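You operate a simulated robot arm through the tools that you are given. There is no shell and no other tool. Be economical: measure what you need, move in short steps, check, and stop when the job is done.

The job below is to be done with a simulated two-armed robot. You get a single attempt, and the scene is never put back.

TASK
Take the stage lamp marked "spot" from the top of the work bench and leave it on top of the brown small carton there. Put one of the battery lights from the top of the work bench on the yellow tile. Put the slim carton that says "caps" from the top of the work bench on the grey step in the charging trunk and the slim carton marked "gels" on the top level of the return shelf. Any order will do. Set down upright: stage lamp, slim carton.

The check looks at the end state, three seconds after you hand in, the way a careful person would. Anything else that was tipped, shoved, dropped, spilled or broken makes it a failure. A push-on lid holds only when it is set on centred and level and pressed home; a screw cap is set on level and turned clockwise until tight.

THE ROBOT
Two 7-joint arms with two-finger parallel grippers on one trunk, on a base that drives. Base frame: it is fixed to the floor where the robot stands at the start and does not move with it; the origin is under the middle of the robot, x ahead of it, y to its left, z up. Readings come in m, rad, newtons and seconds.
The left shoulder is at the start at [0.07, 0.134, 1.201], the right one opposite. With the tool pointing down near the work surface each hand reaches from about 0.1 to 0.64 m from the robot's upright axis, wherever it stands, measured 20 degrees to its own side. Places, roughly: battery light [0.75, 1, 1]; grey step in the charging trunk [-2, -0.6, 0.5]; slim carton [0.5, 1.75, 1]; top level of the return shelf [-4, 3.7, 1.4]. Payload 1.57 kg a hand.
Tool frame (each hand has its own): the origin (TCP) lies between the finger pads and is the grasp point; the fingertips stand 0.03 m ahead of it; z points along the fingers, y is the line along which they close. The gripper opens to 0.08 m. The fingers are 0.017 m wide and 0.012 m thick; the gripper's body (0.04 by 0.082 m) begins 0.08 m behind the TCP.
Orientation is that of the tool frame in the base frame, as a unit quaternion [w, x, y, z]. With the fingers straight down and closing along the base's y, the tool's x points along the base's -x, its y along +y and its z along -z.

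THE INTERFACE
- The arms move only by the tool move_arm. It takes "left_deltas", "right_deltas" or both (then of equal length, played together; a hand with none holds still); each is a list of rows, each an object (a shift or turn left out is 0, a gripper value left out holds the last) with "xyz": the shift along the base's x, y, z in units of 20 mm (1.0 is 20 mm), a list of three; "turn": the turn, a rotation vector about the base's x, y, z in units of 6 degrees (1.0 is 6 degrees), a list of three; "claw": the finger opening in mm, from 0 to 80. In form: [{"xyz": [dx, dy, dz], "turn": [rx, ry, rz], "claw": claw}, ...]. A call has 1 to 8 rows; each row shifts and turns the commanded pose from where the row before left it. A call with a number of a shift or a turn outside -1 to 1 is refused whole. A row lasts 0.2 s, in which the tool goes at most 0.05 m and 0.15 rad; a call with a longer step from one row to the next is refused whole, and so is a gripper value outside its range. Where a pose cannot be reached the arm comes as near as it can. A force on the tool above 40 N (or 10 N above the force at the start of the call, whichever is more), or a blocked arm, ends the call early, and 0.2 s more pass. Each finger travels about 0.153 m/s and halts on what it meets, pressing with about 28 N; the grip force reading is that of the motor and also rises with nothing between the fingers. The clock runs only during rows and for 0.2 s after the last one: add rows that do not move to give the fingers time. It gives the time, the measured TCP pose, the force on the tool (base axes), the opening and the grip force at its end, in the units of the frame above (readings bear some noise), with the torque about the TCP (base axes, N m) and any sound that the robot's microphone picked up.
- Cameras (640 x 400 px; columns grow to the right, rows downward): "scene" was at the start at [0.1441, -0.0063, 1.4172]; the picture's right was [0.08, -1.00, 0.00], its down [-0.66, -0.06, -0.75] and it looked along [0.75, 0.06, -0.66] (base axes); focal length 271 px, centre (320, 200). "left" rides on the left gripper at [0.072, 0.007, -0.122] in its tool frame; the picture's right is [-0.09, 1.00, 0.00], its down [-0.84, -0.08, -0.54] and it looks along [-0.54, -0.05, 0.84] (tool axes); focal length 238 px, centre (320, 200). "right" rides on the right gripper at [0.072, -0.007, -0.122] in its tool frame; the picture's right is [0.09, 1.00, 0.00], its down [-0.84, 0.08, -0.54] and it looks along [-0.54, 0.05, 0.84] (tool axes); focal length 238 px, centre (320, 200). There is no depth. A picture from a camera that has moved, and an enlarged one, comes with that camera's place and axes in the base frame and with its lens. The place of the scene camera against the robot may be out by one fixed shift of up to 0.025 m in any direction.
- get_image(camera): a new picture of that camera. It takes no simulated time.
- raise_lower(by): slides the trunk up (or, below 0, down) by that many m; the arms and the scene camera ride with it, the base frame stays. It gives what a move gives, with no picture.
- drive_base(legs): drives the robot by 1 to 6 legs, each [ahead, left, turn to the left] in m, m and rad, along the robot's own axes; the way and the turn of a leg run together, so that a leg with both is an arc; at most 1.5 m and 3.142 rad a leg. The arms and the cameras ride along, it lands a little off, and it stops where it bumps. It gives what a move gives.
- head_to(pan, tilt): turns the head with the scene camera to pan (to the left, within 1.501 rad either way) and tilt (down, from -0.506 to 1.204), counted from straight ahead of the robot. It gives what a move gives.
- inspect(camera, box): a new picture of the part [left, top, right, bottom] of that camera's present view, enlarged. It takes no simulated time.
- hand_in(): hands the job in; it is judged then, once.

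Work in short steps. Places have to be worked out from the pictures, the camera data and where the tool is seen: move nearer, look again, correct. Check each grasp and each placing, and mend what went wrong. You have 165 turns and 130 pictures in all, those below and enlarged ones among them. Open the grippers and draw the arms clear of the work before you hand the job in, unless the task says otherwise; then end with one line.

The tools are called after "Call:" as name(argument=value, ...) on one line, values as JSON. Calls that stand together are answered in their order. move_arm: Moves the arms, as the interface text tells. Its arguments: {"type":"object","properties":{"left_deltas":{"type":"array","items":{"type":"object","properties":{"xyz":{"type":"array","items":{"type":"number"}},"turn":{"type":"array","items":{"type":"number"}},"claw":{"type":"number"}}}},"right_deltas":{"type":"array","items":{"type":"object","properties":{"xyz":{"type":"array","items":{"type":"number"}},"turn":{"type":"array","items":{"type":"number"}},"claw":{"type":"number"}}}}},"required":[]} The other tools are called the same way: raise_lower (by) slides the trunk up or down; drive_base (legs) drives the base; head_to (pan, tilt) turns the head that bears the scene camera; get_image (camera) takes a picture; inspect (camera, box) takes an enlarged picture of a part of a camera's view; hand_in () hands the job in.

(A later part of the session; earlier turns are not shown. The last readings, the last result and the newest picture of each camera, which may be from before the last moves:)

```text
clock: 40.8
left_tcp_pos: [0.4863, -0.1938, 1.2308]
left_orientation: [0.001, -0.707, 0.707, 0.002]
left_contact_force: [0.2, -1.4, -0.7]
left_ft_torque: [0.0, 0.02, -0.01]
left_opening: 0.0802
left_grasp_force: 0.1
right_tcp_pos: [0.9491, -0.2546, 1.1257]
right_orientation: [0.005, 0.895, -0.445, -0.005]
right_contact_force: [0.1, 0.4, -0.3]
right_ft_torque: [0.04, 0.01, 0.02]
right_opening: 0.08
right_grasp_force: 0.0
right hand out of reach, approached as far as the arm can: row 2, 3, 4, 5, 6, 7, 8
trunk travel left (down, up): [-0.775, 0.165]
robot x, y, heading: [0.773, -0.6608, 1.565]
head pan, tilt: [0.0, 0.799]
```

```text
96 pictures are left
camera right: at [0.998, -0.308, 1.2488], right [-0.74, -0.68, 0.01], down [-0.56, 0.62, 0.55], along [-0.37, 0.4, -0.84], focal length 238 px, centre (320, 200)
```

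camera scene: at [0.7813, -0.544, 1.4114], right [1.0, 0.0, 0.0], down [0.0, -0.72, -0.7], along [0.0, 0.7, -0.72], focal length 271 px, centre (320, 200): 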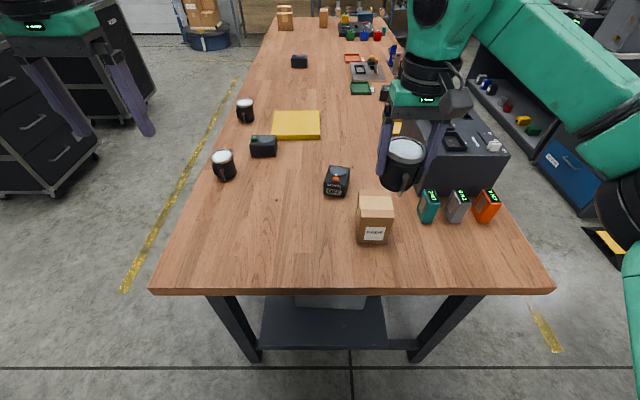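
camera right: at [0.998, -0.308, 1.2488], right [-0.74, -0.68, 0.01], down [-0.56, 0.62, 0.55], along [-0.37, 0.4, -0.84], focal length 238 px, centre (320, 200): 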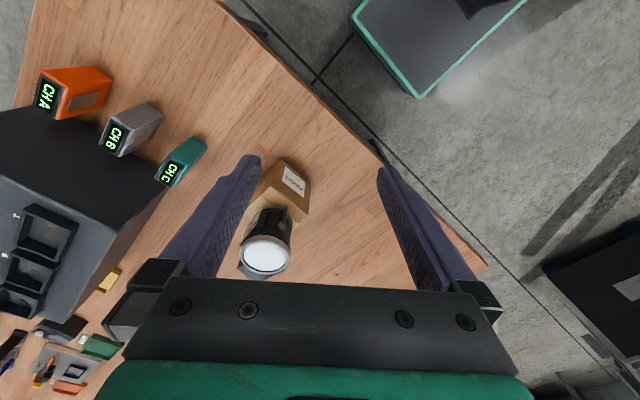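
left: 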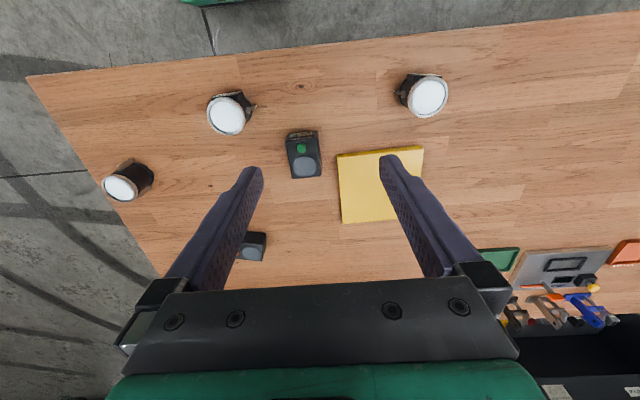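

Yaw is limited there; I return the wrist, then drive back and to the right so the head can see the label side.

Call:
move_arm(right_deltas=[{"xyz": [-1, 0, 0], "turn": [0, 0, -1]}, {"xyz": [-1, 0, 0], "turn": [0, 0, -1]}, {"xyz": [-1, -1, 0], "turn": [0, 0, -1]}, {"xyz": [-1, -1, 0], "turn": [0, 0, -1]}, {"xyz": [-1, -1, 0], "turn": [0, 0, -1]}, {"xyz": [-1, -1, 0.5], "turn": [0, 0, -1]}, {"xyz": [-1, -1, 0.5], "turn": [0, 0, -1]}, {"xyz": [-1, -1, 0.5], "turn": [0, 0, -1]}])

Call:
drive_base(legs=[[-0.2, 0, 0], [0, -0.75, 0]])

Call:
head_to(pan=0.6, tilt=0.55)

Call:
get_image(camera="scene")

```text
clock: 42.6
left_tcp_pos: [0.4836, -0.1916, 1.2299]
left_orientation: [0.002, -0.707, 0.708, 0.0]
left_contact_force: [0.3, -0.1, 0.5]
left_ft_torque: [0.02, -0.02, 0.03]
left_opening: 0.0799
left_grasp_force: 0.2
right_tcp_pos: [0.7864, -0.374, 1.1564]
right_orientation: [-0.002, -0.637, 0.771, 0.005]
right_contact_force: [0.0, 0.0, 0.7]
right_ft_torque: [0.0, 0.01, -0.01]
right_opening: 0.0798
right_grasp_force: 0.2
trunk travel left (down, up): [-0.775, 0.165]
robot x, y, heading: [0.7686, -0.6568, 1.566]
head pan, tilt: [0.0, 0.799]
```

```text
clock: 47.9
left_tcp_pos: [1.2357, -0.3931, 1.2306]
left_orientation: [0.001, -0.706, 0.708, 0.0]
left_contact_force: [0.3, -0.2, -0.6]
left_ft_torque: [0.01, 0.0, 0.01]
left_opening: 0.0797
left_grasp_force: 0.0
right_tcp_pos: [1.5389, -0.5747, 1.1563]
right_orientation: [-0.002, -0.637, 0.771, 0.004]
right_contact_force: [-0.8, 0.2, -0.9]
right_ft_torque: [0.01, 0.02, -0.02]
right_opening: 0.08
right_grasp_force: 0.0
trunk travel left (down, up): [-0.775, 0.165]
robot x, y, heading: [1.5216, -0.8628, 1.563]
head pan, tilt: [0.0, 0.799]
```

```text
clock: 48.9
left_tcp_pos: [1.2375, -0.3925, 1.2302]
left_orientation: [0.001, -0.706, 0.708, 0.0]
left_contact_force: [0.0, -0.5, -0.4]
left_ft_torque: [-0.04, 0.03, 0.01]
left_opening: 0.0798
left_grasp_force: 0.2
right_tcp_pos: [1.5404, -0.5743, 1.1564]
right_orientation: [-0.003, -0.637, 0.771, 0.005]
right_contact_force: [-1.1, 0.7, 0.3]
right_ft_torque: [0.03, 0.03, 0.06]
right_opening: 0.0801
right_grasp_force: 0.1
trunk travel left (down, up): [-0.775, 0.165]
robot x, y, heading: [1.5209, -0.8587, 1.564]
head pan, tilt: [0.6, 0.55]
```

```text
95 pictures are left
camera scene: at [1.4819, -0.7495, 1.4325], right [0.83, 0.56, 0.0], down [0.29, -0.43, -0.85], along [-0.48, 0.71, -0.52], focal length 271 px, centre (320, 200)
```

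scene: 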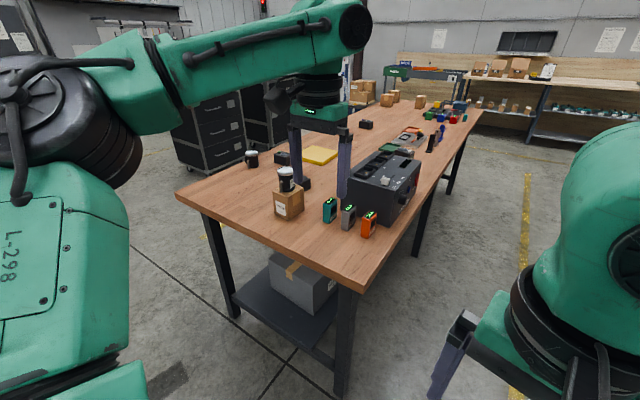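

Call:
inspect(camera="scene", box=[250, 150, 350, 220])

Call:
inspect(camera="scene", box=[340, 50, 640, 200])

```text
5.71 times, centred on (300, 185) of scene
camera zoom: at [1.4819, -0.7495, 1.4325], right [0.83, 0.56, 0.0], down [0.29, -0.43, -0.85], along [-0.48, 0.71, -0.52], focal length 1549 px, centre (434, 286)
```

zoom: 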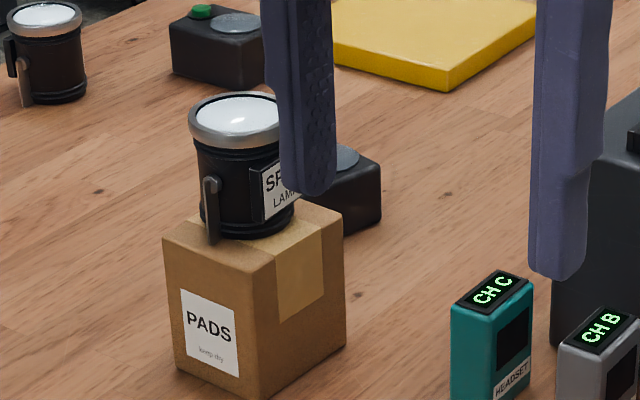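

```text
2.13 times, centred on (490, 125) of scene
camera zoom: at [1.4819, -0.7495, 1.4325], right [0.83, 0.56, 0.0], down [0.29, -0.43, -0.85], along [-0.48, 0.71, -0.52], focal length 578 px, centre (-43, 360)
```

zoom: 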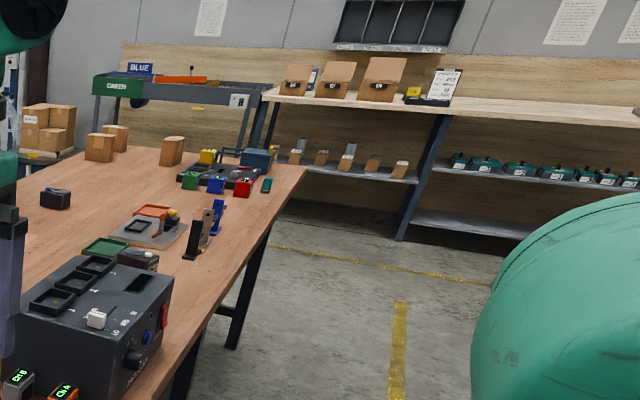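

It reads "SP… LAMP": spot confirmed. Now I drive back to the bench's front side, near the green-button light and the tile.

Call:
drive_base(legs=[[0, 0.8, 0], [0, 0.83, 0], [0, 0, -1.564], [0, 1.08, 0], [0.2, 0, 0]])

Call:
head_to(pan=0.25, tilt=0.85)

Call:
get_image(camera="scene")

Call:
get_image(camera="left")

```text
clock: 67.3
left_tcp_pos: [0.5546, 0.5173, 1.2316]
left_orientation: [0.002, 0.0, 1.0, 0.001]
left_contact_force: [-0.8, -0.8, -0.3]
left_ft_torque: [0.03, -0.02, -0.02]
left_opening: 0.0799
left_grasp_force: 0.0
right_tcp_pos: [0.3742, 0.2137, 1.157]
right_orientation: [0.004, 0.092, 0.996, 0.005]
right_contact_force: [-0.2, 0.4, -0.6]
right_ft_torque: [0.01, -0.04, 0.02]
right_opening: 0.0799
right_grasp_force: 0.1
trunk travel left (down, up): [-0.775, 0.165]
robot x, y, heading: [0.0922, 0.2327, 0.001]
head pan, tilt: [0.6, 0.55]
```

```text
clock: 68.1
left_tcp_pos: [0.5596, 0.5168, 1.2301]
left_orientation: [0.001, 0.001, 1.0, 0.0]
left_contact_force: [-0.3, 0.2, -0.3]
left_ft_torque: [0.0, 0.02, -0.02]
left_opening: 0.08
left_grasp_force: 0.1
right_tcp_pos: [0.379, 0.2134, 1.1567]
right_orientation: [0.001, 0.093, 0.996, 0.005]
right_contact_force: [-0.2, -0.4, -0.3]
right_ft_torque: [-0.01, 0.02, -0.03]
right_opening: 0.08
right_grasp_force: 0.0
trunk travel left (down, up): [-0.775, 0.165]
robot x, y, heading: [0.0913, 0.2339, -0.002]
head pan, tilt: [0.25, 0.85]
```

```text
92 pictures are left
camera scene: at [0.2292, 0.2364, 1.407], right [0.25, -0.97, 0.0], down [-0.73, -0.19, -0.66], along [0.64, 0.16, -0.75], focal length 271 px, centre (320, 200)
```

scene: 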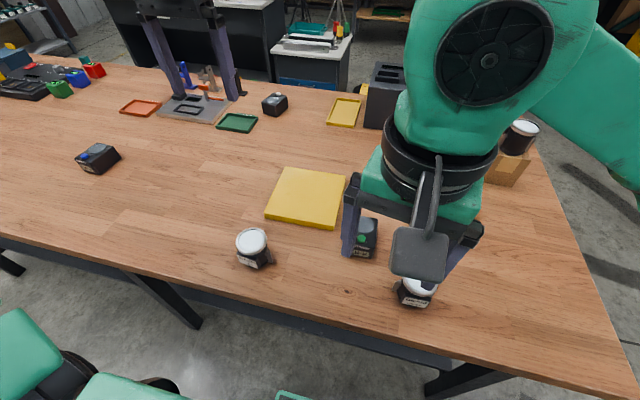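

```text
91 pictures are left
camera left: at [0.4868, 0.524, 1.3518], right [0.09, 1.0, 0.0], down [0.84, -0.08, 0.54], along [0.54, -0.05, -0.84], focal length 238 px, centre (320, 200)
```

left: 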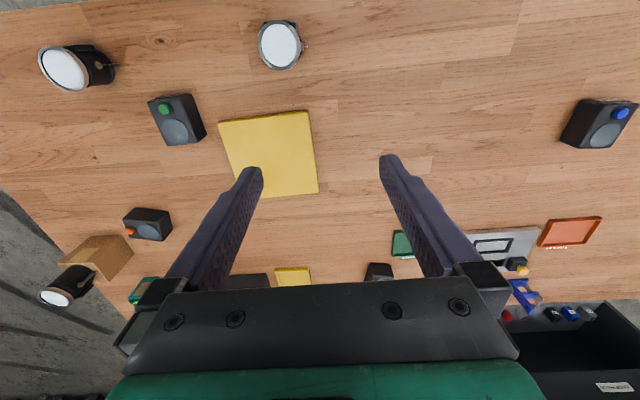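

Tile centre ≈ (0.673, 0.407); green-button light ≈ (0.57, 0.255). I move the right hand away and bring the left over the light together.

Call:
move_arm(left_deltas=[{"xyz": [-0.2, -1, -0.3]}, {"xyz": [-0.2, -1, -0.3]}, {"xyz": [-0.2, -1, -0.3]}, {"xyz": [-0.2, -1, -0.3]}, {"xyz": [-0.2, -1, -0.3]}, {"xyz": [-0.2, -1, -0.3]}, {"xyz": [-0.2, -1, -0.3]}, {"xyz": [-0.2, -1, -0.3]}], right_deltas=[{"xyz": [0, -1, 0.3]}, {"xyz": [0, -1, 0.3]}, {"xyz": [0, -1, 0.3]}, {"xyz": [0, -1, 0.3]}, {"xyz": [0, -1, 0.3]}, {"xyz": [0, -1, 0]}, {"xyz": [0, -1, 0]}, {"xyz": [0, -1, 0]}])

Call:
move_arm(left_deltas=[{"xyz": [-0.2, -1, -1]}, {"xyz": [-0.2, -1, -1]}, {"xyz": [-0.2, -1, -1]}, {"xyz": [-0.2, -1, -1]}, {"xyz": [-0.2, -1, -0.3]}], right_deltas=[{"xyz": [0, -0.5, 0]}, {"xyz": [0, -0.5, 0]}, {"xyz": [0, -0.5, 0]}, {"xyz": [0, -0.5, 0]}, {"xyz": [0, -0.5, 0]}])

Call:
get_image(camera="left")

```text
clock: 69.9
left_tcp_pos: [0.5249, 0.3557, 1.184]
left_orientation: [0.002, -0.001, 1.0, 0.0]
left_contact_force: [0.1, 0.3, 0.0]
left_ft_torque: [0.0, -0.02, 0.02]
left_opening: 0.0799
left_grasp_force: 0.0
right_tcp_pos: [0.3768, 0.0531, 1.1866]
right_orientation: [0.002, 0.093, 0.996, 0.006]
right_contact_force: [0.6, -0.4, -0.2]
right_ft_torque: [0.01, -0.04, 0.0]
right_opening: 0.0803
right_grasp_force: 0.1
trunk travel left (down, up): [-0.775, 0.165]
robot x, y, heading: [0.089, 0.2297, -0.001]
head pan, tilt: [0.25, 0.85]
```

```text
clock: 71.1
left_tcp_pos: [0.4962, 0.2741, 1.0949]
left_orientation: [0.003, -0.001, 1.0, -0.002]
left_contact_force: [-0.2, 0.3, 0.2]
left_ft_torque: [-0.01, -0.04, -0.01]
left_opening: 0.08
left_grasp_force: 0.0
left hand out of reach, approached as far as the arm can: row 4, 5
right_tcp_pos: [0.3764, 0.0034, 1.1874]
right_orientation: [0.003, 0.092, 0.996, 0.006]
right_contact_force: [0.0, -0.6, 0.1]
right_ft_torque: [0.02, -0.05, -0.01]
right_opening: 0.0797
right_grasp_force: 0.0
trunk travel left (down, up): [-0.775, 0.165]
robot x, y, heading: [0.0931, 0.2283, -0.001]
head pan, tilt: [0.25, 0.85]
```

```text
90 pictures are left
camera left: at [0.4233, 0.2805, 1.2177], right [0.09, 1.0, 0.0], down [0.83, -0.07, 0.55], along [0.54, -0.05, -0.84], focal length 238 px, centre (320, 200)
```

left: 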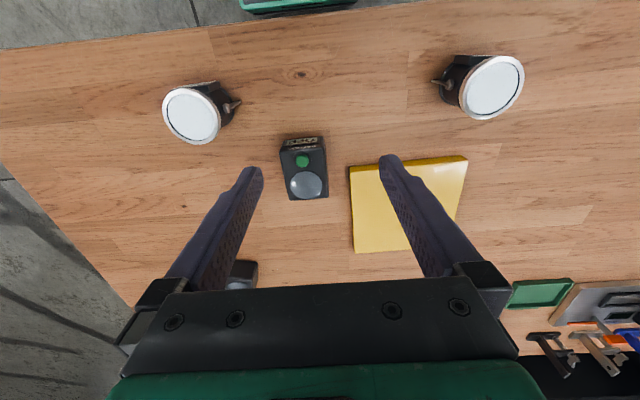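

The left arm cannot reach further right, so I shift the robot 0.12 m right and 0.05 m ahead, keeping the hand over the light.

Call:
drive_base(legs=[[0, -0.12, 0], [0.05, 0, 0]])

Call:
get_image(camera="left")

```text
clock: 72.9
left_tcp_pos: [0.5408, 0.1558, 1.0987]
left_orientation: [0.004, 0.0, 1.0, -0.002]
left_contact_force: [-1.6, 0.2, 0.6]
left_ft_torque: [0.0, -0.04, -0.02]
left_opening: 0.0799
left_grasp_force: 0.1
right_tcp_pos: [0.42, -0.1138, 1.1896]
right_orientation: [0.005, 0.091, 0.996, 0.005]
right_contact_force: [-1.1, 0.6, -0.4]
right_ft_torque: [0.01, -0.04, 0.01]
right_opening: 0.0799
right_grasp_force: 0.0
trunk travel left (down, up): [-0.775, 0.165]
robot x, y, heading: [0.1394, 0.1127, 0.0]
head pan, tilt: [0.25, 0.85]
```

```text
89 pictures are left
camera left: at [0.4675, 0.1641, 1.2194], right [0.09, 1.0, 0.0], down [0.83, -0.07, 0.55], along [0.55, -0.05, -0.84], focal length 238 px, centre (320, 200)
```

left: 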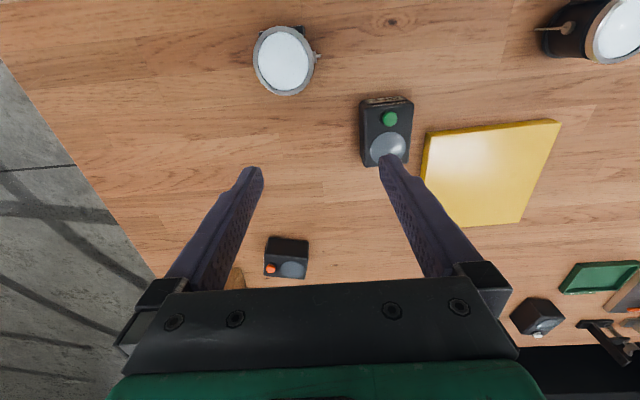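

Light centre ≈ (0.571, 0.243). Move over it and part-way down.

Call:
move_arm(left_deltas=[{"xyz": [0.3, 0.87, 0]}, {"xyz": [0.3, 0.87, 0]}, {"xyz": [0.3, 0.87, 0]}, {"xyz": [0.3, 0.87, 0]}, {"xyz": [0.3, 0.87, 0]}, {"xyz": [0, 0, -1]}, {"xyz": [0, 0, -1]}, {"xyz": [0, 0, -1]}])

Call:
get_image(camera="left")

```text
clock: 74.7
left_tcp_pos: [0.5774, 0.2426, 1.0362]
left_orientation: [0.003, 0.0, 1.0, -0.001]
left_contact_force: [-1.6, 0.1, -0.9]
left_ft_torque: [0.02, 0.03, 0.0]
left_opening: 0.08
left_grasp_force: 0.1
right_tcp_pos: [0.4277, -0.1148, 1.1865]
right_orientation: [0.003, 0.092, 0.996, 0.005]
right_contact_force: [-0.2, -0.2, 0.1]
right_ft_torque: [0.0, 0.0, -0.02]
right_opening: 0.08
right_grasp_force: 0.0
trunk travel left (down, up): [-0.775, 0.165]
robot x, y, heading: [0.1393, 0.1096, -0.0]
head pan, tilt: [0.25, 0.85]
```

```text
88 pictures are left
camera left: at [0.5049, 0.25, 1.1572], right [0.09, 1.0, 0.0], down [0.84, -0.07, 0.54], along [0.54, -0.05, -0.84], focal length 238 px, centre (320, 200)
```

left: 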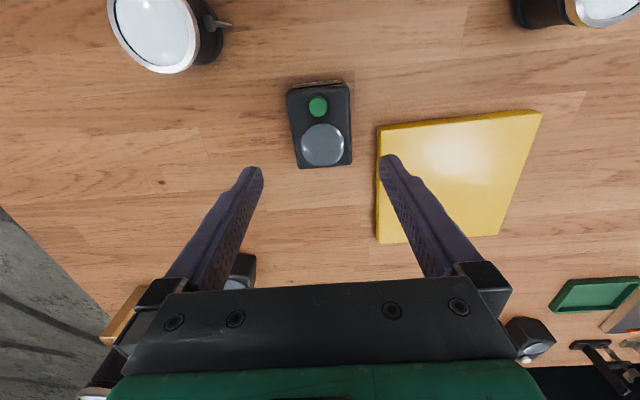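

Aligned (light centre ≈ (0.578, 0.243), ~60 mm wide). Descend to z≈0.90 and close.

Call:
move_arm(left_deltas=[{"xyz": [0, 0, -1]}, {"xyz": [0, 0, -1]}, {"xyz": [0, 0, -1]}, {"xyz": [0, 0, -1]}, {"xyz": [0, 0, -1]}, {"xyz": [0, 0, -1]}, {"xyz": [0, 0, -0.75]}])

Call:
get_image(camera="left")

```text
clock: 76.3
left_tcp_pos: [0.5776, 0.2429, 0.8998]
left_orientation: [0.001, -0.001, 1.0, -0.001]
left_contact_force: [0.6, -0.3, 0.0]
left_ft_torque: [0.02, -0.04, 0.02]
left_opening: 0.0799
left_grasp_force: 0.1
right_tcp_pos: [0.4282, -0.1151, 1.1873]
right_orientation: [0.002, 0.091, 0.996, 0.005]
right_contact_force: [-0.5, -0.6, 0.4]
right_ft_torque: [-0.02, 0.0, -0.01]
right_opening: 0.0798
right_grasp_force: 0.0
trunk travel left (down, up): [-0.775, 0.165]
robot x, y, heading: [0.1447, 0.1089, -0.003]
head pan, tilt: [0.25, 0.85]
```

```text
87 pictures are left
camera left: at [0.5046, 0.2496, 1.0221], right [0.09, 1.0, 0.0], down [0.84, -0.07, 0.54], along [0.54, -0.05, -0.84], focal length 238 px, centre (320, 200)
```

left: 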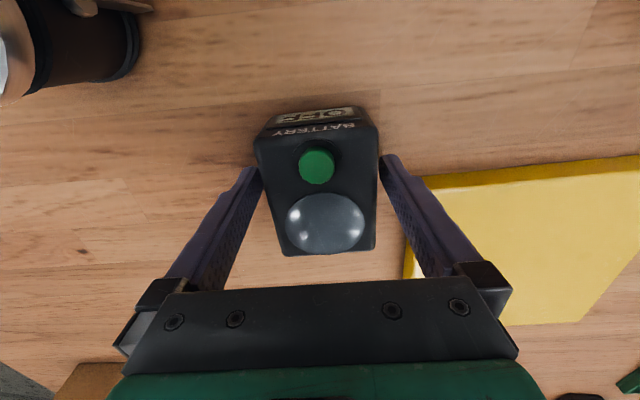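

Call:
move_arm(left_deltas=[{"claw": 55}, {"claw": 40}, {"claw": 40}, {"xyz": [0, 0, 0]}, {"xyz": [0, 0, 0.5]}, {"xyz": [0, 0, 1]}, {"xyz": [0, 0, 1]}, {"xyz": [0, 0, 1]}])

Call:
get_image(camera="left")

```text
clock: 78.1
left_tcp_pos: [0.5761, 0.2423, 0.9711]
left_orientation: [0.001, -0.001, 1.0, 0.0]
left_contact_force: [1.1, -0.8, -4.9]
left_ft_torque: [-0.02, 0.0, 0.0]
left_opening: 0.0638
left_grasp_force: 27.6
right_tcp_pos: [0.4269, -0.115, 1.1868]
right_orientation: [0.002, 0.091, 0.996, 0.006]
right_contact_force: [0.1, 0.4, 0.1]
right_ft_torque: [0.01, 0.02, 0.03]
right_opening: 0.08
right_grasp_force: 0.1
trunk travel left (down, up): [-0.775, 0.165]
robot x, y, heading: [0.1416, 0.1102, 0.008]
head pan, tilt: [0.25, 0.85]
```

```text
86 pictures are left
camera left: at [0.5044, 0.2494, 1.0927], right [0.09, 1.0, 0.0], down [0.84, -0.08, 0.54], along [0.54, -0.05, -0.84], focal length 238 px, centre (320, 200)
```

left: 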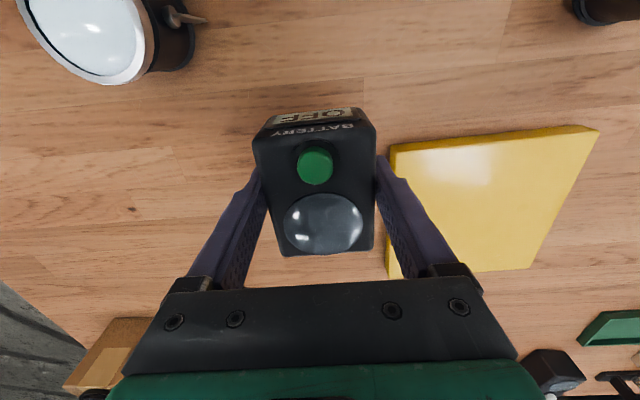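

Held (63.8 mm). Tile spans x 0.588–0.77, y 0.307–0.495; I carry the light to its centre.

Call:
move_arm(left_deltas=[{"xyz": [0.6, 1, 0]}, {"xyz": [0.6, 1, 0]}, {"xyz": [0.6, 1, 0]}, {"xyz": [0.6, 1, 0]}, {"xyz": [0.6, 1, 0]}, {"xyz": [0.6, 1, 0]}, {"xyz": [0.6, 1, 0]}, {"xyz": [0.6, 1, 0]}])

Call:
get_image(camera="left")

```text
clock: 79.9
left_tcp_pos: [0.6734, 0.4045, 0.9715]
left_orientation: [0.0, 0.0, 1.0, -0.003]
left_contact_force: [-0.6, -0.6, -3.0]
left_ft_torque: [0.0, 0.03, 0.01]
left_opening: 0.0639
left_grasp_force: 27.9
right_tcp_pos: [0.4281, -0.1134, 1.1863]
right_orientation: [0.002, 0.092, 0.996, 0.005]
right_contact_force: [-0.5, 0.0, 0.2]
right_ft_torque: [-0.01, 0.04, -0.01]
right_opening: 0.0799
right_grasp_force: 0.0
trunk travel left (down, up): [-0.775, 0.165]
robot x, y, heading: [0.1443, 0.1096, -0.002]
head pan, tilt: [0.25, 0.85]
```

```text
85 pictures are left
camera left: at [0.6013, 0.4111, 1.0919], right [0.09, 1.0, 0.0], down [0.84, -0.07, 0.54], along [0.54, -0.05, -0.84], focal length 238 px, centre (320, 200)
```

left: 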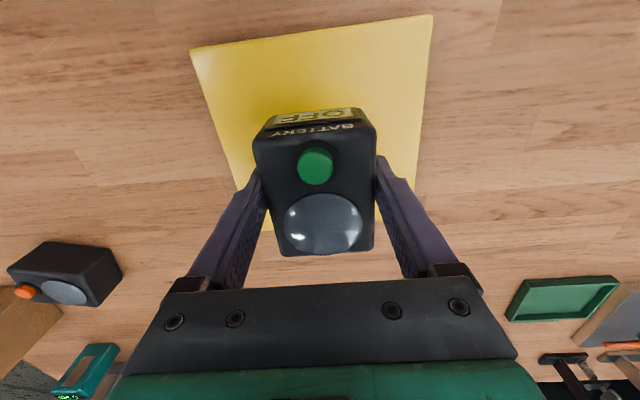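

Centred over the tile. Descend, then feel for contact in small steps.

Call:
move_arm(left_deltas=[{"xyz": [0, 0, -1]}, {"xyz": [0, 0, -0.5]}, {"xyz": [0, 0, -0.15]}, {"xyz": [0, 0, 0]}])

Call:
inspect(camera="scene", box=[240, 130, 420, 250])

```text
clock: 80.9
left_tcp_pos: [0.6731, 0.4034, 0.9379]
left_orientation: [0.001, -0.001, 1.0, -0.001]
left_contact_force: [-0.4, -0.3, -4.8]
left_ft_torque: [0.03, 0.02, 0.0]
left_opening: 0.0641
left_grasp_force: 28.0
right_tcp_pos: [0.428, -0.115, 1.1859]
right_orientation: [0.002, 0.091, 0.996, 0.006]
right_contact_force: [-0.1, 0.0, -0.2]
right_ft_torque: [-0.02, 0.01, 0.03]
right_opening: 0.0801
right_grasp_force: 0.1
trunk travel left (down, up): [-0.775, 0.165]
robot x, y, heading: [0.1388, 0.1119, 0.001]
head pan, tilt: [0.25, 0.85]
```

```text
3.33 times, centred on (330, 190) of scene
camera zoom: at [0.2788, 0.1179, 1.407], right [0.25, -0.97, 0.0], down [-0.73, -0.19, -0.66], along [0.64, 0.16, -0.75], focal length 904 px, centre (287, 233)
```

zoom: 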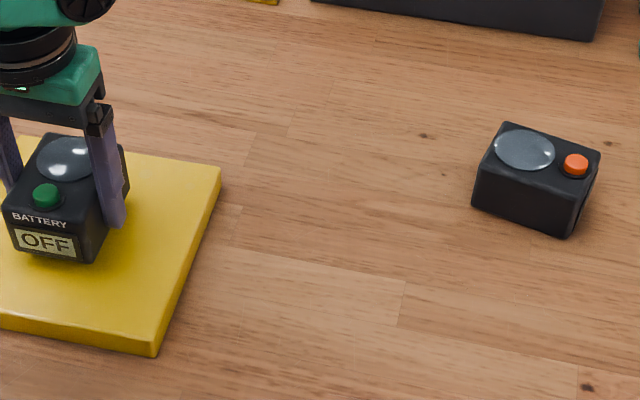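

Call:
move_arm(left_deltas=[{"xyz": [0, 0, -0.15]}, {"xyz": [0, 0, -0.15]}, {"xyz": [0, 0, -0.15]}, {"xyz": [0, 0, 0]}])

```text
clock: 81.9
left_tcp_pos: [0.6737, 0.404, 0.9282]
left_orientation: [0.001, 0.0, 1.0, -0.002]
left_contact_force: [-0.5, -0.5, -3.8]
left_ft_torque: [0.01, 0.02, 0.04]
left_opening: 0.0642
left_grasp_force: 28.5
right_tcp_pos: [0.4282, -0.1148, 1.1858]
right_orientation: [0.001, 0.092, 0.996, 0.005]
right_contact_force: [0.1, -0.5, 0.7]
right_ft_torque: [-0.03, -0.02, 0.03]
right_opening: 0.08
right_grasp_force: 0.1
trunk travel left (down, up): [-0.775, 0.165]
robot x, y, heading: [0.139, 0.1128, -0.002]
head pan, tilt: [0.25, 0.85]
```

Still free at 0.928; continue down in 2–3 mm steps.

Call:
move_arm(left_deltas=[{"xyz": [0, 0, -0.12]}, {"xyz": [0, 0, -0.12]}, {"xyz": [0, 0, 0]}])

Call:
move_arm(left_deltas=[{"xyz": [0, 0, -0.1]}, {"xyz": [0, 0, 0]}])

```text
clock: 82.7
left_tcp_pos: [0.6726, 0.4019, 0.9248]
left_orientation: [0.002, 0.0, 1.0, -0.001]
left_contact_force: [0.7, 0.8, 5.4]
left_ft_torque: [0.33, 0.34, -0.06]
left_opening: 0.0638
left_grasp_force: 27.7
right_tcp_pos: [0.4262, -0.1168, 1.1869]
right_orientation: [0.001, 0.092, 0.996, 0.007]
right_contact_force: [0.9, -0.9, 1.0]
right_ft_torque: [0.01, 0.0, 0.0]
right_opening: 0.0801
right_grasp_force: 0.0
trunk travel left (down, up): [-0.775, 0.165]
robot x, y, heading: [0.142, 0.1112, 0.001]
head pan, tilt: [0.25, 0.85]
```

```text
clock: 83.3
left_tcp_pos: [0.6731, 0.4024, 0.9252]
left_orientation: [0.004, 0.0, 1.0, -0.001]
left_contact_force: [4.5, 5.3, 19.5]
left_ft_torque: [0.21, 0.48, -0.05]
left_opening: 0.0637
left_grasp_force: 28.1
right_tcp_pos: [0.4248, -0.1154, 1.1872]
right_orientation: [0.004, 0.092, 0.996, 0.005]
right_contact_force: [1.1, -0.4, -0.3]
right_ft_torque: [0.03, -0.01, -0.02]
right_opening: 0.08
right_grasp_force: 0.0
trunk travel left (down, up): [-0.775, 0.165]
robot x, y, heading: [0.1434, 0.1101, -0.0]
head pan, tilt: [0.25, 0.85]
```

Contact. Relieve 1.5 mm, open, and rise.

Call:
move_arm(left_deltas=[{"xyz": [0, 0, 0.08]}, {"claw": 70}, {"claw": 80}, {"claw": 80}, {"xyz": [0, 0, 0.8]}, {"xyz": [0, 0, 1]}, {"xyz": [0, 0, 1]}, {"xyz": [0, 0, 1]}])

Call:
get_image(camera="scene")

```text
clock: 85.1
left_tcp_pos: [0.6735, 0.4027, 1.0]
left_orientation: [0.002, -0.001, 1.0, -0.002]
left_contact_force: [-0.3, -0.5, 0.1]
left_ft_torque: [0.01, 0.02, 0.0]
left_opening: 0.0796
left_grasp_force: 0.1
right_tcp_pos: [0.4261, -0.1141, 1.1855]
right_orientation: [0.003, 0.091, 0.996, 0.006]
right_contact_force: [0.3, -0.9, -0.3]
right_ft_torque: [0.01, 0.01, 0.0]
right_opening: 0.0801
right_grasp_force: 0.0
trunk travel left (down, up): [-0.775, 0.165]
robot x, y, heading: [0.1409, 0.1119, 0.004]
head pan, tilt: [0.25, 0.85]
```

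```text
83 pictures are left
camera scene: at [0.2773, 0.1172, 1.4071], right [0.25, -0.97, 0.0], down [-0.73, -0.19, -0.66], along [0.64, 0.16, -0.75], focal length 271 px, centre (320, 200)
```

scene: 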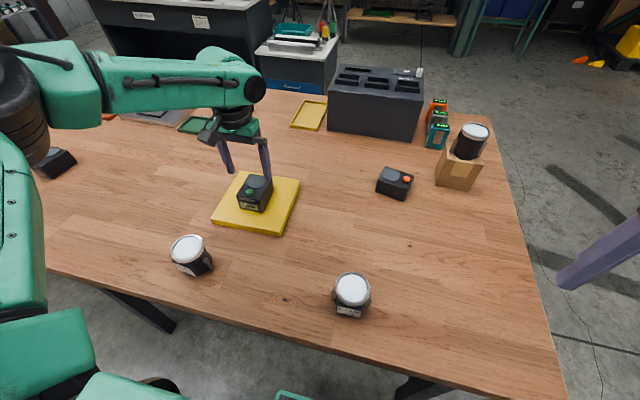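

Light sits on the tile. I raise and retract the left hand, then drive back and left toward the slim cartons.

Call:
move_arm(left_deltas=[{"xyz": [0, 0, 1]}, {"xyz": [0, 0, 1]}, {"xyz": [-0.4, 0, 1]}, {"xyz": [-0.8, 0, 1]}, {"xyz": [-1, 0, 1]}, {"xyz": [-1, 0, 1]}, {"xyz": [-1, 0, 1]}, {"xyz": [-1, 0, 1]}])

Call:
drive_base(legs=[[-0.2, 0, 0], [0, 1.3, 0]])

Call:
head_to(pan=0.3, tilt=0.6)

Call:
get_image(camera="scene")

Call:
get_image(camera="left")

```text
clock: 86.9
left_tcp_pos: [0.5672, 0.403, 1.1604]
left_orientation: [0.002, 0.001, 1.0, -0.001]
left_contact_force: [0.3, -0.1, -0.1]
left_ft_torque: [0.02, -0.02, 0.0]
left_opening: 0.0801
left_grasp_force: 0.1
right_tcp_pos: [0.4259, -0.1164, 1.1852]
right_orientation: [0.002, 0.091, 0.996, 0.005]
right_contact_force: [-0.6, -0.7, 0.0]
right_ft_torque: [0.0, 0.0, 0.0]
right_opening: 0.08
right_grasp_force: 0.0
trunk travel left (down, up): [-0.775, 0.165]
robot x, y, heading: [0.1413, 0.1061, 0.003]
head pan, tilt: [0.25, 0.85]
```

```text
clock: 94.7
left_tcp_pos: [0.3662, 1.7049, 1.1603]
left_orientation: [0.001, 0.0, 1.0, -0.001]
left_contact_force: [0.5, 0.5, 0.2]
left_ft_torque: [-0.03, -0.02, 0.0]
left_opening: 0.08
left_grasp_force: 0.0
right_tcp_pos: [0.2235, 1.1885, 1.1859]
right_orientation: [0.003, 0.092, 0.996, 0.006]
right_contact_force: [1.1, 0.2, -0.6]
right_ft_torque: [-0.03, 0.0, 0.0]
right_opening: 0.0799
right_grasp_force: 0.1
trunk travel left (down, up): [-0.775, 0.165]
robot x, y, heading: [-0.062, 1.4154, -0.0]
head pan, tilt: [0.25, 0.85]
```

```text
clock: 95.4
left_tcp_pos: [0.3653, 1.7062, 1.1599]
left_orientation: [0.001, -0.001, 1.0, -0.002]
left_contact_force: [0.3, 0.2, -0.4]
left_ft_torque: [-0.02, 0.03, -0.03]
left_opening: 0.0799
left_grasp_force: 0.2
right_tcp_pos: [0.2236, 1.188, 1.1873]
right_orientation: [0.002, 0.093, 0.996, 0.006]
right_contact_force: [0.2, 0.7, 0.5]
right_ft_torque: [0.02, 0.0, 0.02]
right_opening: 0.0799
right_grasp_force: 0.1
trunk travel left (down, up): [-0.775, 0.165]
robot x, y, heading: [-0.0629, 1.4147, 0.003]
head pan, tilt: [0.3, 0.6]
```

```text
82 pictures are left
camera scene: at [0.083, 1.4279, 1.4279], right [0.3, -0.96, 0.0], down [-0.54, -0.17, -0.82], along [0.79, 0.24, -0.57], focal length 271 px, centre (320, 200)
```

scene: 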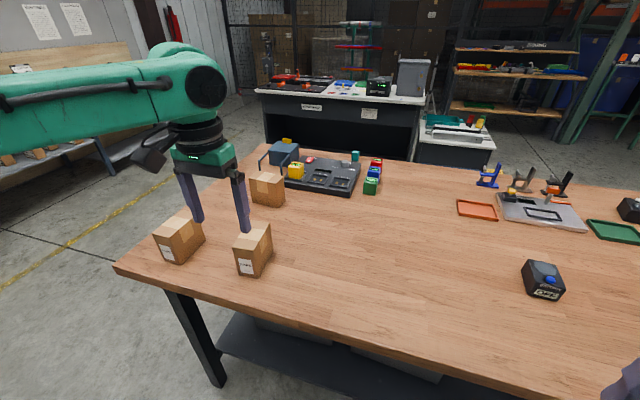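

```text
81 pictures are left
camera left: at [0.2931, 1.7129, 1.2811], right [0.09, 1.0, 0.0], down [0.84, -0.08, 0.54], along [0.54, -0.05, -0.84], focal length 238 px, centre (320, 200)
```

left: 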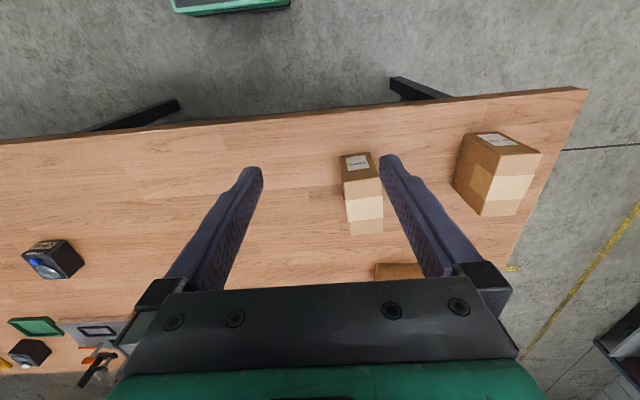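

Call:
inspect(camera="scene", box=[140, 160, 300, 290])

Call:
inspect(camera="left", box=[330, 120, 560, 250])

```text
3.08 times, centred on (220, 225) of scene
camera zoom: at [0.083, 1.4279, 1.4279], right [0.3, -0.96, 0.0], down [-0.54, -0.17, -0.82], along [0.79, 0.24, -0.57], focal length 834 px, centre (628, 123)
```

zoom: 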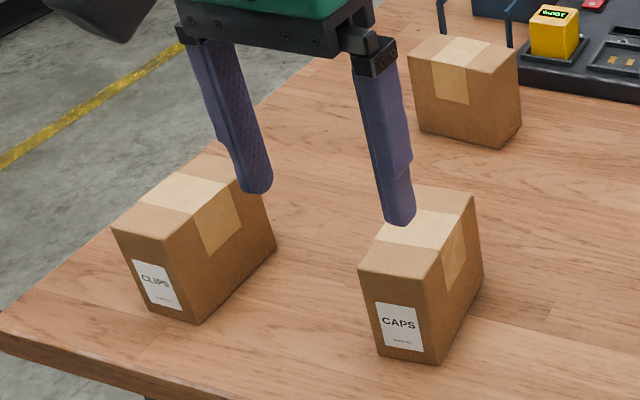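

```text
2.78 times, centred on (445, 185) of left
camera zoom: at [0.2931, 1.7129, 1.2811], right [0.09, 1.0, 0.0], down [0.84, -0.08, 0.54], along [0.54, -0.05, -0.84], focal length 663 px, centre (-28, 242)
```

zoom: 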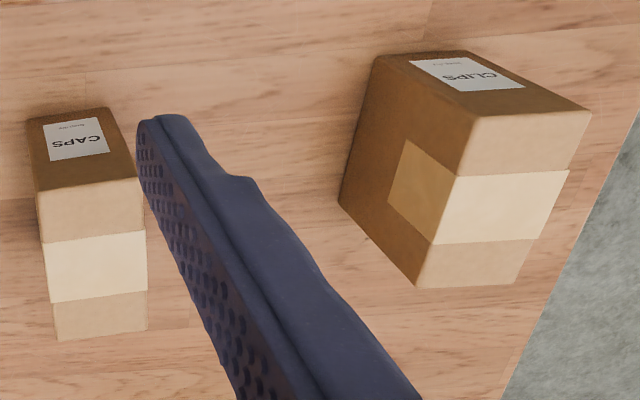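

CAPS is the right near carton, centre ≈ (0.518, 1.764), slim along y, top ≈0.965. CLIPS is a decoy; the far one should be GELS. I drive 0.12 ahead, then align the left hand.

Call:
drive_base(legs=[[0.12, 0, 0]])

Call:
get_image(camera="left")

Call:
get_image(camera="scene")

```text
clock: 96.7
left_tcp_pos: [0.4838, 1.7057, 1.1606]
left_orientation: [0.003, 0.001, 1.0, -0.002]
left_contact_force: [-0.5, 0.3, 0.9]
left_ft_torque: [0.0, 0.0, 0.0]
left_opening: 0.0801
left_grasp_force: 0.0
right_tcp_pos: [0.3413, 1.1888, 1.1872]
right_orientation: [0.003, 0.093, 0.996, 0.006]
right_contact_force: [-0.1, -0.3, 0.5]
right_ft_torque: [0.0, -0.02, -0.02]
right_opening: 0.0801
right_grasp_force: 0.0
trunk travel left (down, up): [-0.775, 0.165]
robot x, y, heading: [0.056, 1.4194, 0.004]
head pan, tilt: [0.3, 0.6]
```

```text
78 pictures are left
camera left: at [0.4108, 1.7125, 1.2819], right [0.09, 1.0, 0.0], down [0.83, -0.08, 0.55], along [0.54, -0.05, -0.84], focal length 238 px, centre (320, 200)
```

left: 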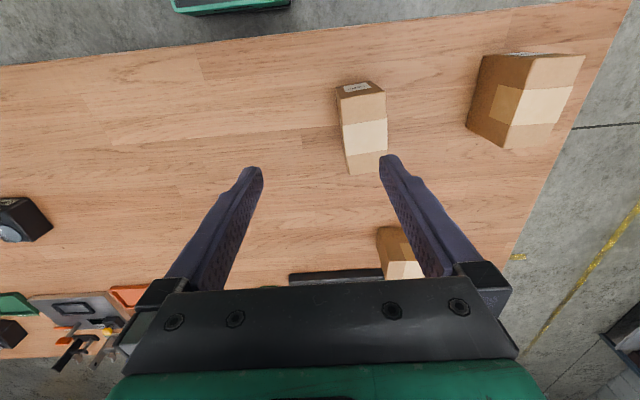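

```text
77 pictures are left
camera scene: at [0.2003, 1.4277, 1.4283], right [0.29, -0.96, 0.0], down [-0.54, -0.17, -0.83], along [0.79, 0.24, -0.56], focal length 271 px, centre (320, 200)
```

scene: 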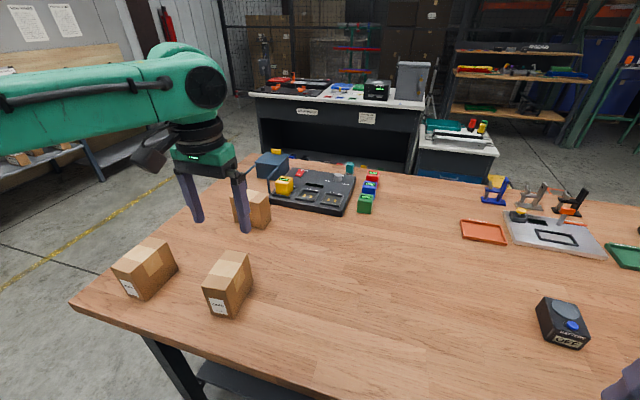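

CAPS centre ≈ (0.519, 1.7635), yaw ≈ +5°. I align above it and lower part-way.

Call:
move_arm(left_deltas=[{"xyz": [0.58, 0.96, 0], "turn": [0, 0, 0.3]}, {"xyz": [0.58, 0.96, 0], "turn": [0, 0, 0.3]}, {"xyz": [0.58, 0.96, 0], "turn": [0, 0, 0.2]}, {"xyz": [0, 0, -1]}, {"xyz": [0, 0, -1]}, {"xyz": [0, 0, -1]}, {"xyz": [0, 0, -1]}, {"xyz": [0, 0, -1]}])

Call:
get_image(camera="left")

```text
clock: 98.5
left_tcp_pos: [0.5197, 1.7627, 1.0588]
left_orientation: [0.001, -0.042, 0.999, -0.002]
left_contact_force: [0.0, -0.2, -0.3]
left_ft_torque: [-0.06, 0.0, 0.01]
left_opening: 0.0801
left_grasp_force: 0.0
right_tcp_pos: [0.3432, 1.1891, 1.1865]
right_orientation: [0.002, 0.092, 0.996, 0.006]
right_contact_force: [-0.2, 0.2, 0.1]
right_ft_torque: [0.02, -0.02, 0.04]
right_opening: 0.0801
right_grasp_force: 0.1
trunk travel left (down, up): [-0.775, 0.165]
robot x, y, heading: [0.057, 1.4172, 0.001]
head pan, tilt: [0.3, 0.6]
```

```text
76 pictures are left
camera left: at [0.4475, 1.7645, 1.1802], right [0.01, 1.0, 0.0], down [0.84, -0.01, 0.55], along [0.55, -0.01, -0.84], focal length 238 px, centre (320, 200)
```

left: 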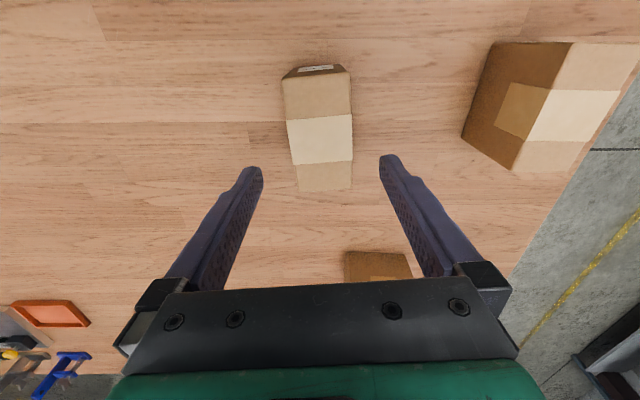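

Aligned. Descend to z≈0.925, close and lift.

Call:
move_arm(left_deltas=[{"xyz": [0, 0.05, -1]}, {"xyz": [0, 0, -1]}, {"xyz": [0, 0, -1]}, {"xyz": [0, 0, -1]}, {"xyz": [0, 0, -1]}, {"xyz": [0, 0, -1]}, {"xyz": [0, 0, -0.6]}])

Call:
move_arm(left_deltas=[{"claw": 50}, {"claw": 35}, {"claw": 35}, {"xyz": [0, 0, 0]}, {"xyz": [0, 0, 0.5]}, {"xyz": [0, 0, 1]}, {"xyz": [0, 0, 1]}])

Call:
get_image(camera="left")

```text
clock: 100.1
left_tcp_pos: [0.5206, 1.7652, 0.9276]
left_orientation: [0.001, -0.041, 0.999, -0.002]
left_contact_force: [0.2, -0.7, 0.2]
left_ft_torque: [0.02, 0.01, 0.0]
left_opening: 0.08
left_grasp_force: 0.1
right_tcp_pos: [0.3434, 1.1886, 1.186]
right_orientation: [0.002, 0.093, 0.996, 0.006]
right_contact_force: [-0.8, 0.4, 0.4]
right_ft_torque: [0.0, 0.0, 0.02]
right_opening: 0.0801
right_grasp_force: 0.0
trunk travel left (down, up): [-0.775, 0.165]
robot x, y, heading: [0.0582, 1.4126, -0.002]
head pan, tilt: [0.3, 0.6]
```

```text
clock: 101.7
left_tcp_pos: [0.5209, 1.7643, 0.9775]
left_orientation: [0.001, -0.042, 0.999, -0.002]
left_contact_force: [-0.3, 0.0, -3.8]
left_ft_torque: [-0.01, -0.01, -0.01]
left_opening: 0.0579
left_grasp_force: 28.1
right_tcp_pos: [0.3428, 1.1878, 1.186]
right_orientation: [0.003, 0.092, 0.996, 0.006]
right_contact_force: [-0.8, 0.2, 0.5]
right_ft_torque: [0.01, 0.02, 0.0]
right_opening: 0.0801
right_grasp_force: 0.0
trunk travel left (down, up): [-0.775, 0.165]
robot x, y, heading: [0.0551, 1.4119, -0.003]
head pan, tilt: [0.3, 0.6]
```

```text
75 pictures are left
camera left: at [0.4478, 1.7653, 1.0994], right [0.01, 1.0, 0.0], down [0.84, -0.01, 0.54], along [0.54, -0.01, -0.84], focal length 238 px, centre (320, 200)
```

left: 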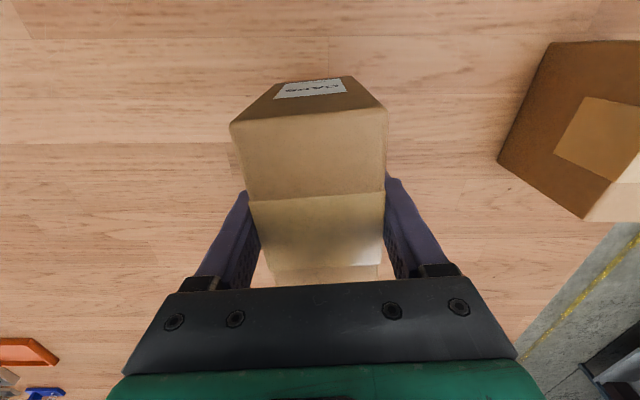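

CAPS held (57.9 mm). I lift it high, then look left to see the space at the bench's left end.

Call:
move_arm(left_deltas=[{"xyz": [0, 0, 1]}, {"xyz": [0, 0, 1]}, {"xyz": [0, 0, 1]}, {"xyz": [0, 0, 1]}, {"xyz": [-0.5, 0, 1]}, {"xyz": [-1, -0.5, 1]}, {"xyz": [-1, -0.5, 1]}, {"xyz": [-1, -0.5, 1]}])

Call:
head_to(pan=1.2, tilt=0.5)

Call:
get_image(camera="scene")

```text
clock: 103.5
left_tcp_pos: [0.4496, 1.7342, 1.1386]
left_orientation: [0.003, -0.042, 0.999, -0.002]
left_contact_force: [-0.1, -0.2, -2.4]
left_ft_torque: [-0.01, -0.02, 0.0]
left_opening: 0.058
left_grasp_force: 28.1
right_tcp_pos: [0.3419, 1.1882, 1.1856]
right_orientation: [0.003, 0.092, 0.996, 0.006]
right_contact_force: [0.6, 0.2, -0.1]
right_ft_torque: [0.03, -0.02, 0.01]
right_opening: 0.0801
right_grasp_force: 0.0
trunk travel left (down, up): [-0.775, 0.165]
robot x, y, heading: [0.0579, 1.4168, 0.001]
head pan, tilt: [0.3, 0.6]
```

```text
clock: 104.7
left_tcp_pos: [0.451, 1.7359, 1.1378]
left_orientation: [0.002, -0.042, 0.999, -0.001]
left_contact_force: [0.6, 0.0, -3.3]
left_ft_torque: [-0.01, 0.03, -0.02]
left_opening: 0.0574
left_grasp_force: 27.6
right_tcp_pos: [0.3436, 1.1876, 1.1861]
right_orientation: [0.002, 0.092, 0.996, 0.005]
right_contact_force: [0.0, 0.0, -0.4]
right_ft_torque: [0.02, 0.0, 0.01]
right_opening: 0.0799
right_grasp_force: 0.0
trunk travel left (down, up): [-0.775, 0.165]
robot x, y, heading: [0.0561, 1.4166, -0.002]
head pan, tilt: [1.201, 0.499]
```

```text
74 pictures are left
camera scene: at [0.1517, 1.4866, 1.437], right [0.93, -0.36, 0.0], down [-0.17, -0.45, -0.88], along [0.32, 0.82, -0.48], focal length 271 px, centre (320, 200)
```

scene: 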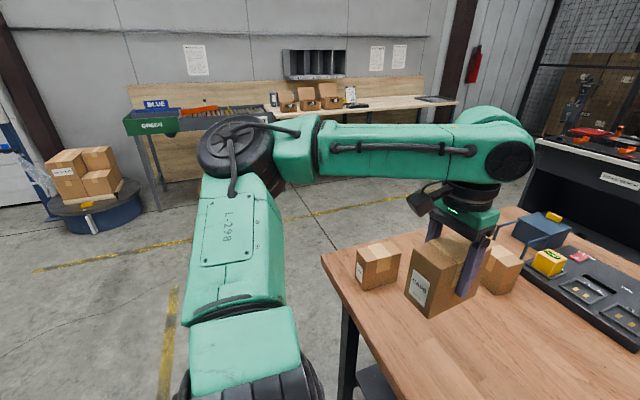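

There is ample floor beyond the left end. I drive around to it, facing back along the bench (-y).

Call:
drive_base(legs=[[-0.15, 0, 0], [0, 1.33, 0], [1.1, 0, 0], [0, 0, -1.571]])

Call:
head_to(pan=-0.1, tilt=0.75)

Call:
get_image(camera="scene")

Call:
get_image(camera="right")

```text
clock: 121.3
left_tcp_pos: [1.3348, 2.3822, 1.1384]
left_orientation: [0.0, 0.664, 0.747, -0.003]
left_contact_force: [-0.2, -0.7, -2.8]
left_ft_torque: [0.02, -0.03, 0.03]
left_opening: 0.0578
left_grasp_force: 28.3
right_tcp_pos: [0.7848, 2.4717, 1.1868]
right_orientation: [0.006, 0.758, 0.652, 0.002]
right_contact_force: [-0.8, 0.2, 0.6]
right_ft_torque: [-0.04, 0.02, 0.01]
right_opening: 0.0799
right_grasp_force: 0.1
trunk travel left (down, up): [-0.775, 0.165]
robot x, y, heading: [1.0019, 2.7626, -1.535]
head pan, tilt: [1.201, 0.499]
```

```text
clock: 122.8
left_tcp_pos: [1.3344, 2.3827, 1.1379]
left_orientation: [0.0, 0.664, 0.747, -0.002]
left_contact_force: [-0.1, 0.3, -2.7]
left_ft_torque: [0.01, -0.01, -0.01]
left_opening: 0.0582
left_grasp_force: 28.1
right_tcp_pos: [0.7855, 2.4718, 1.1853]
right_orientation: [0.005, 0.759, 0.651, 0.002]
right_contact_force: [-0.1, 0.9, -0.6]
right_ft_torque: [-0.01, -0.02, 0.0]
right_opening: 0.0803
right_grasp_force: 0.1
trunk travel left (down, up): [-0.775, 0.165]
robot x, y, heading: [1.0055, 2.7647, -1.536]
head pan, tilt: [-0.099, 0.75]
```

```text
73 pictures are left
camera scene: at [1.0087, 2.6174, 1.4151], right [-1.0, 0.07, 0.0], down [0.04, 0.68, -0.73], along [-0.05, -0.73, -0.68], focal length 271 px, centre (320, 200)
```

scene: 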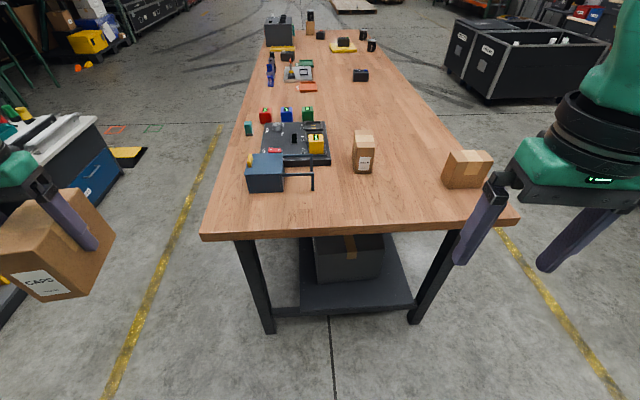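

```text
72 pictures are left
camera right: at [0.7871, 2.5439, 1.3086], right [1.0, -0.06, 0.01], down [-0.06, -0.84, 0.55], along [-0.02, -0.54, -0.84], focal length 238 px, centre (320, 200)
```

right: 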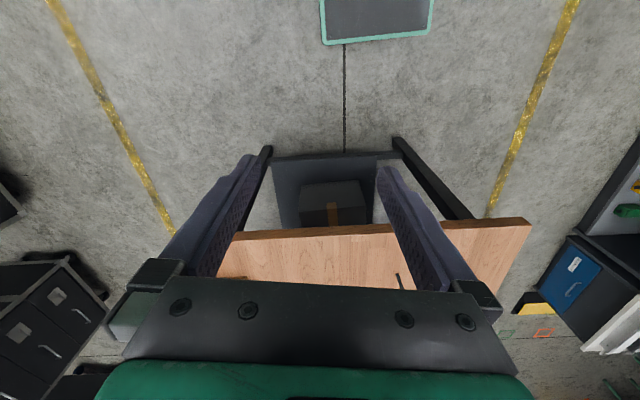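

Call:
inspect(camera="scene", box=[230, 100, 400, 200])

```text
3.76 times, centred on (315, 150) of scene
camera zoom: at [1.0087, 2.6174, 1.4151], right [-1.0, 0.07, 0.0], down [0.04, 0.68, -0.73], along [-0.05, -0.73, -0.68], focal length 1020 px, centre (339, 388)
```

zoom: 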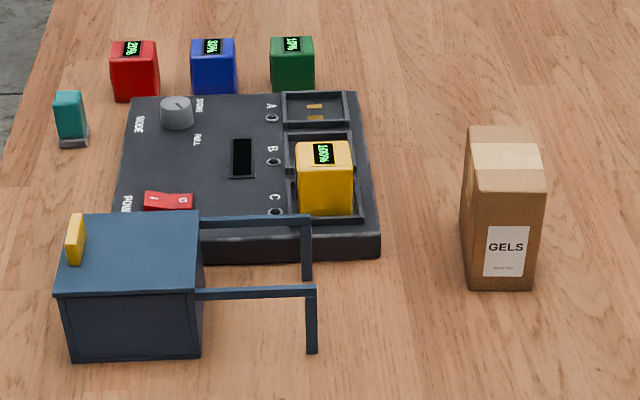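

GELS confirmed at ≈(0.82, 1.84). The base front reaches only ~0.2 m ahead of the axis, so I drive 0.36 m closer with a small heading fix.

Call:
drive_base(legs=[[0, 0, -0.035], [0.36, 0, 0]])

Call:
get_image(camera="right")

Call:
get_image(camera="scene")

```text
clock: 125.5
left_tcp_pos: [1.3231, 2.0111, 1.1382]
left_orientation: [0.0, 0.677, 0.736, -0.002]
left_contact_force: [0.1, 0.6, -2.7]
left_ft_torque: [0.01, 0.02, 0.03]
left_opening: 0.0581
left_grasp_force: 27.8
right_tcp_pos: [0.7762, 2.1177, 1.1865]
right_orientation: [0.006, 0.769, 0.639, 0.002]
right_contact_force: [0.0, -0.5, -0.5]
right_ft_torque: [0.0, 0.02, -0.01]
right_opening: 0.0798
right_grasp_force: 0.0
trunk travel left (down, up): [-0.775, 0.165]
robot x, y, heading: [1.0008, 2.3999, -1.571]
head pan, tilt: [-0.099, 0.75]
```

```text
70 pictures are left
camera right: at [0.7798, 2.1905, 1.309], right [1.0, -0.09, 0.01], down [-0.08, -0.83, 0.55], along [-0.04, -0.55, -0.84], focal length 238 px, centre (320, 200)
```

right: 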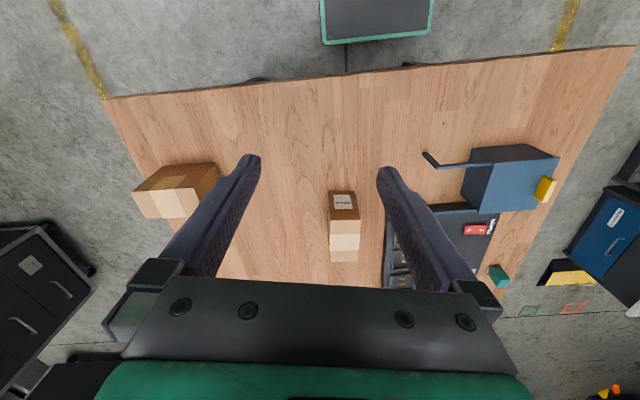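

```text
69 pictures are left
camera scene: at [1.004, 2.2575, 1.4153], right [-1.0, 0.1, 0.0], down [0.07, 0.68, -0.73], along [-0.07, -0.73, -0.68], focal length 271 px, centre (320, 200)
```

scene: 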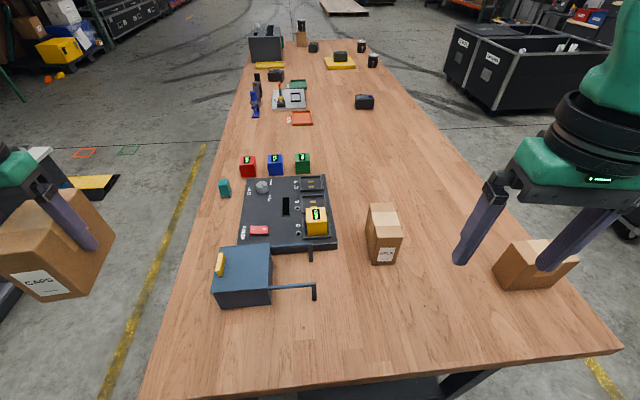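

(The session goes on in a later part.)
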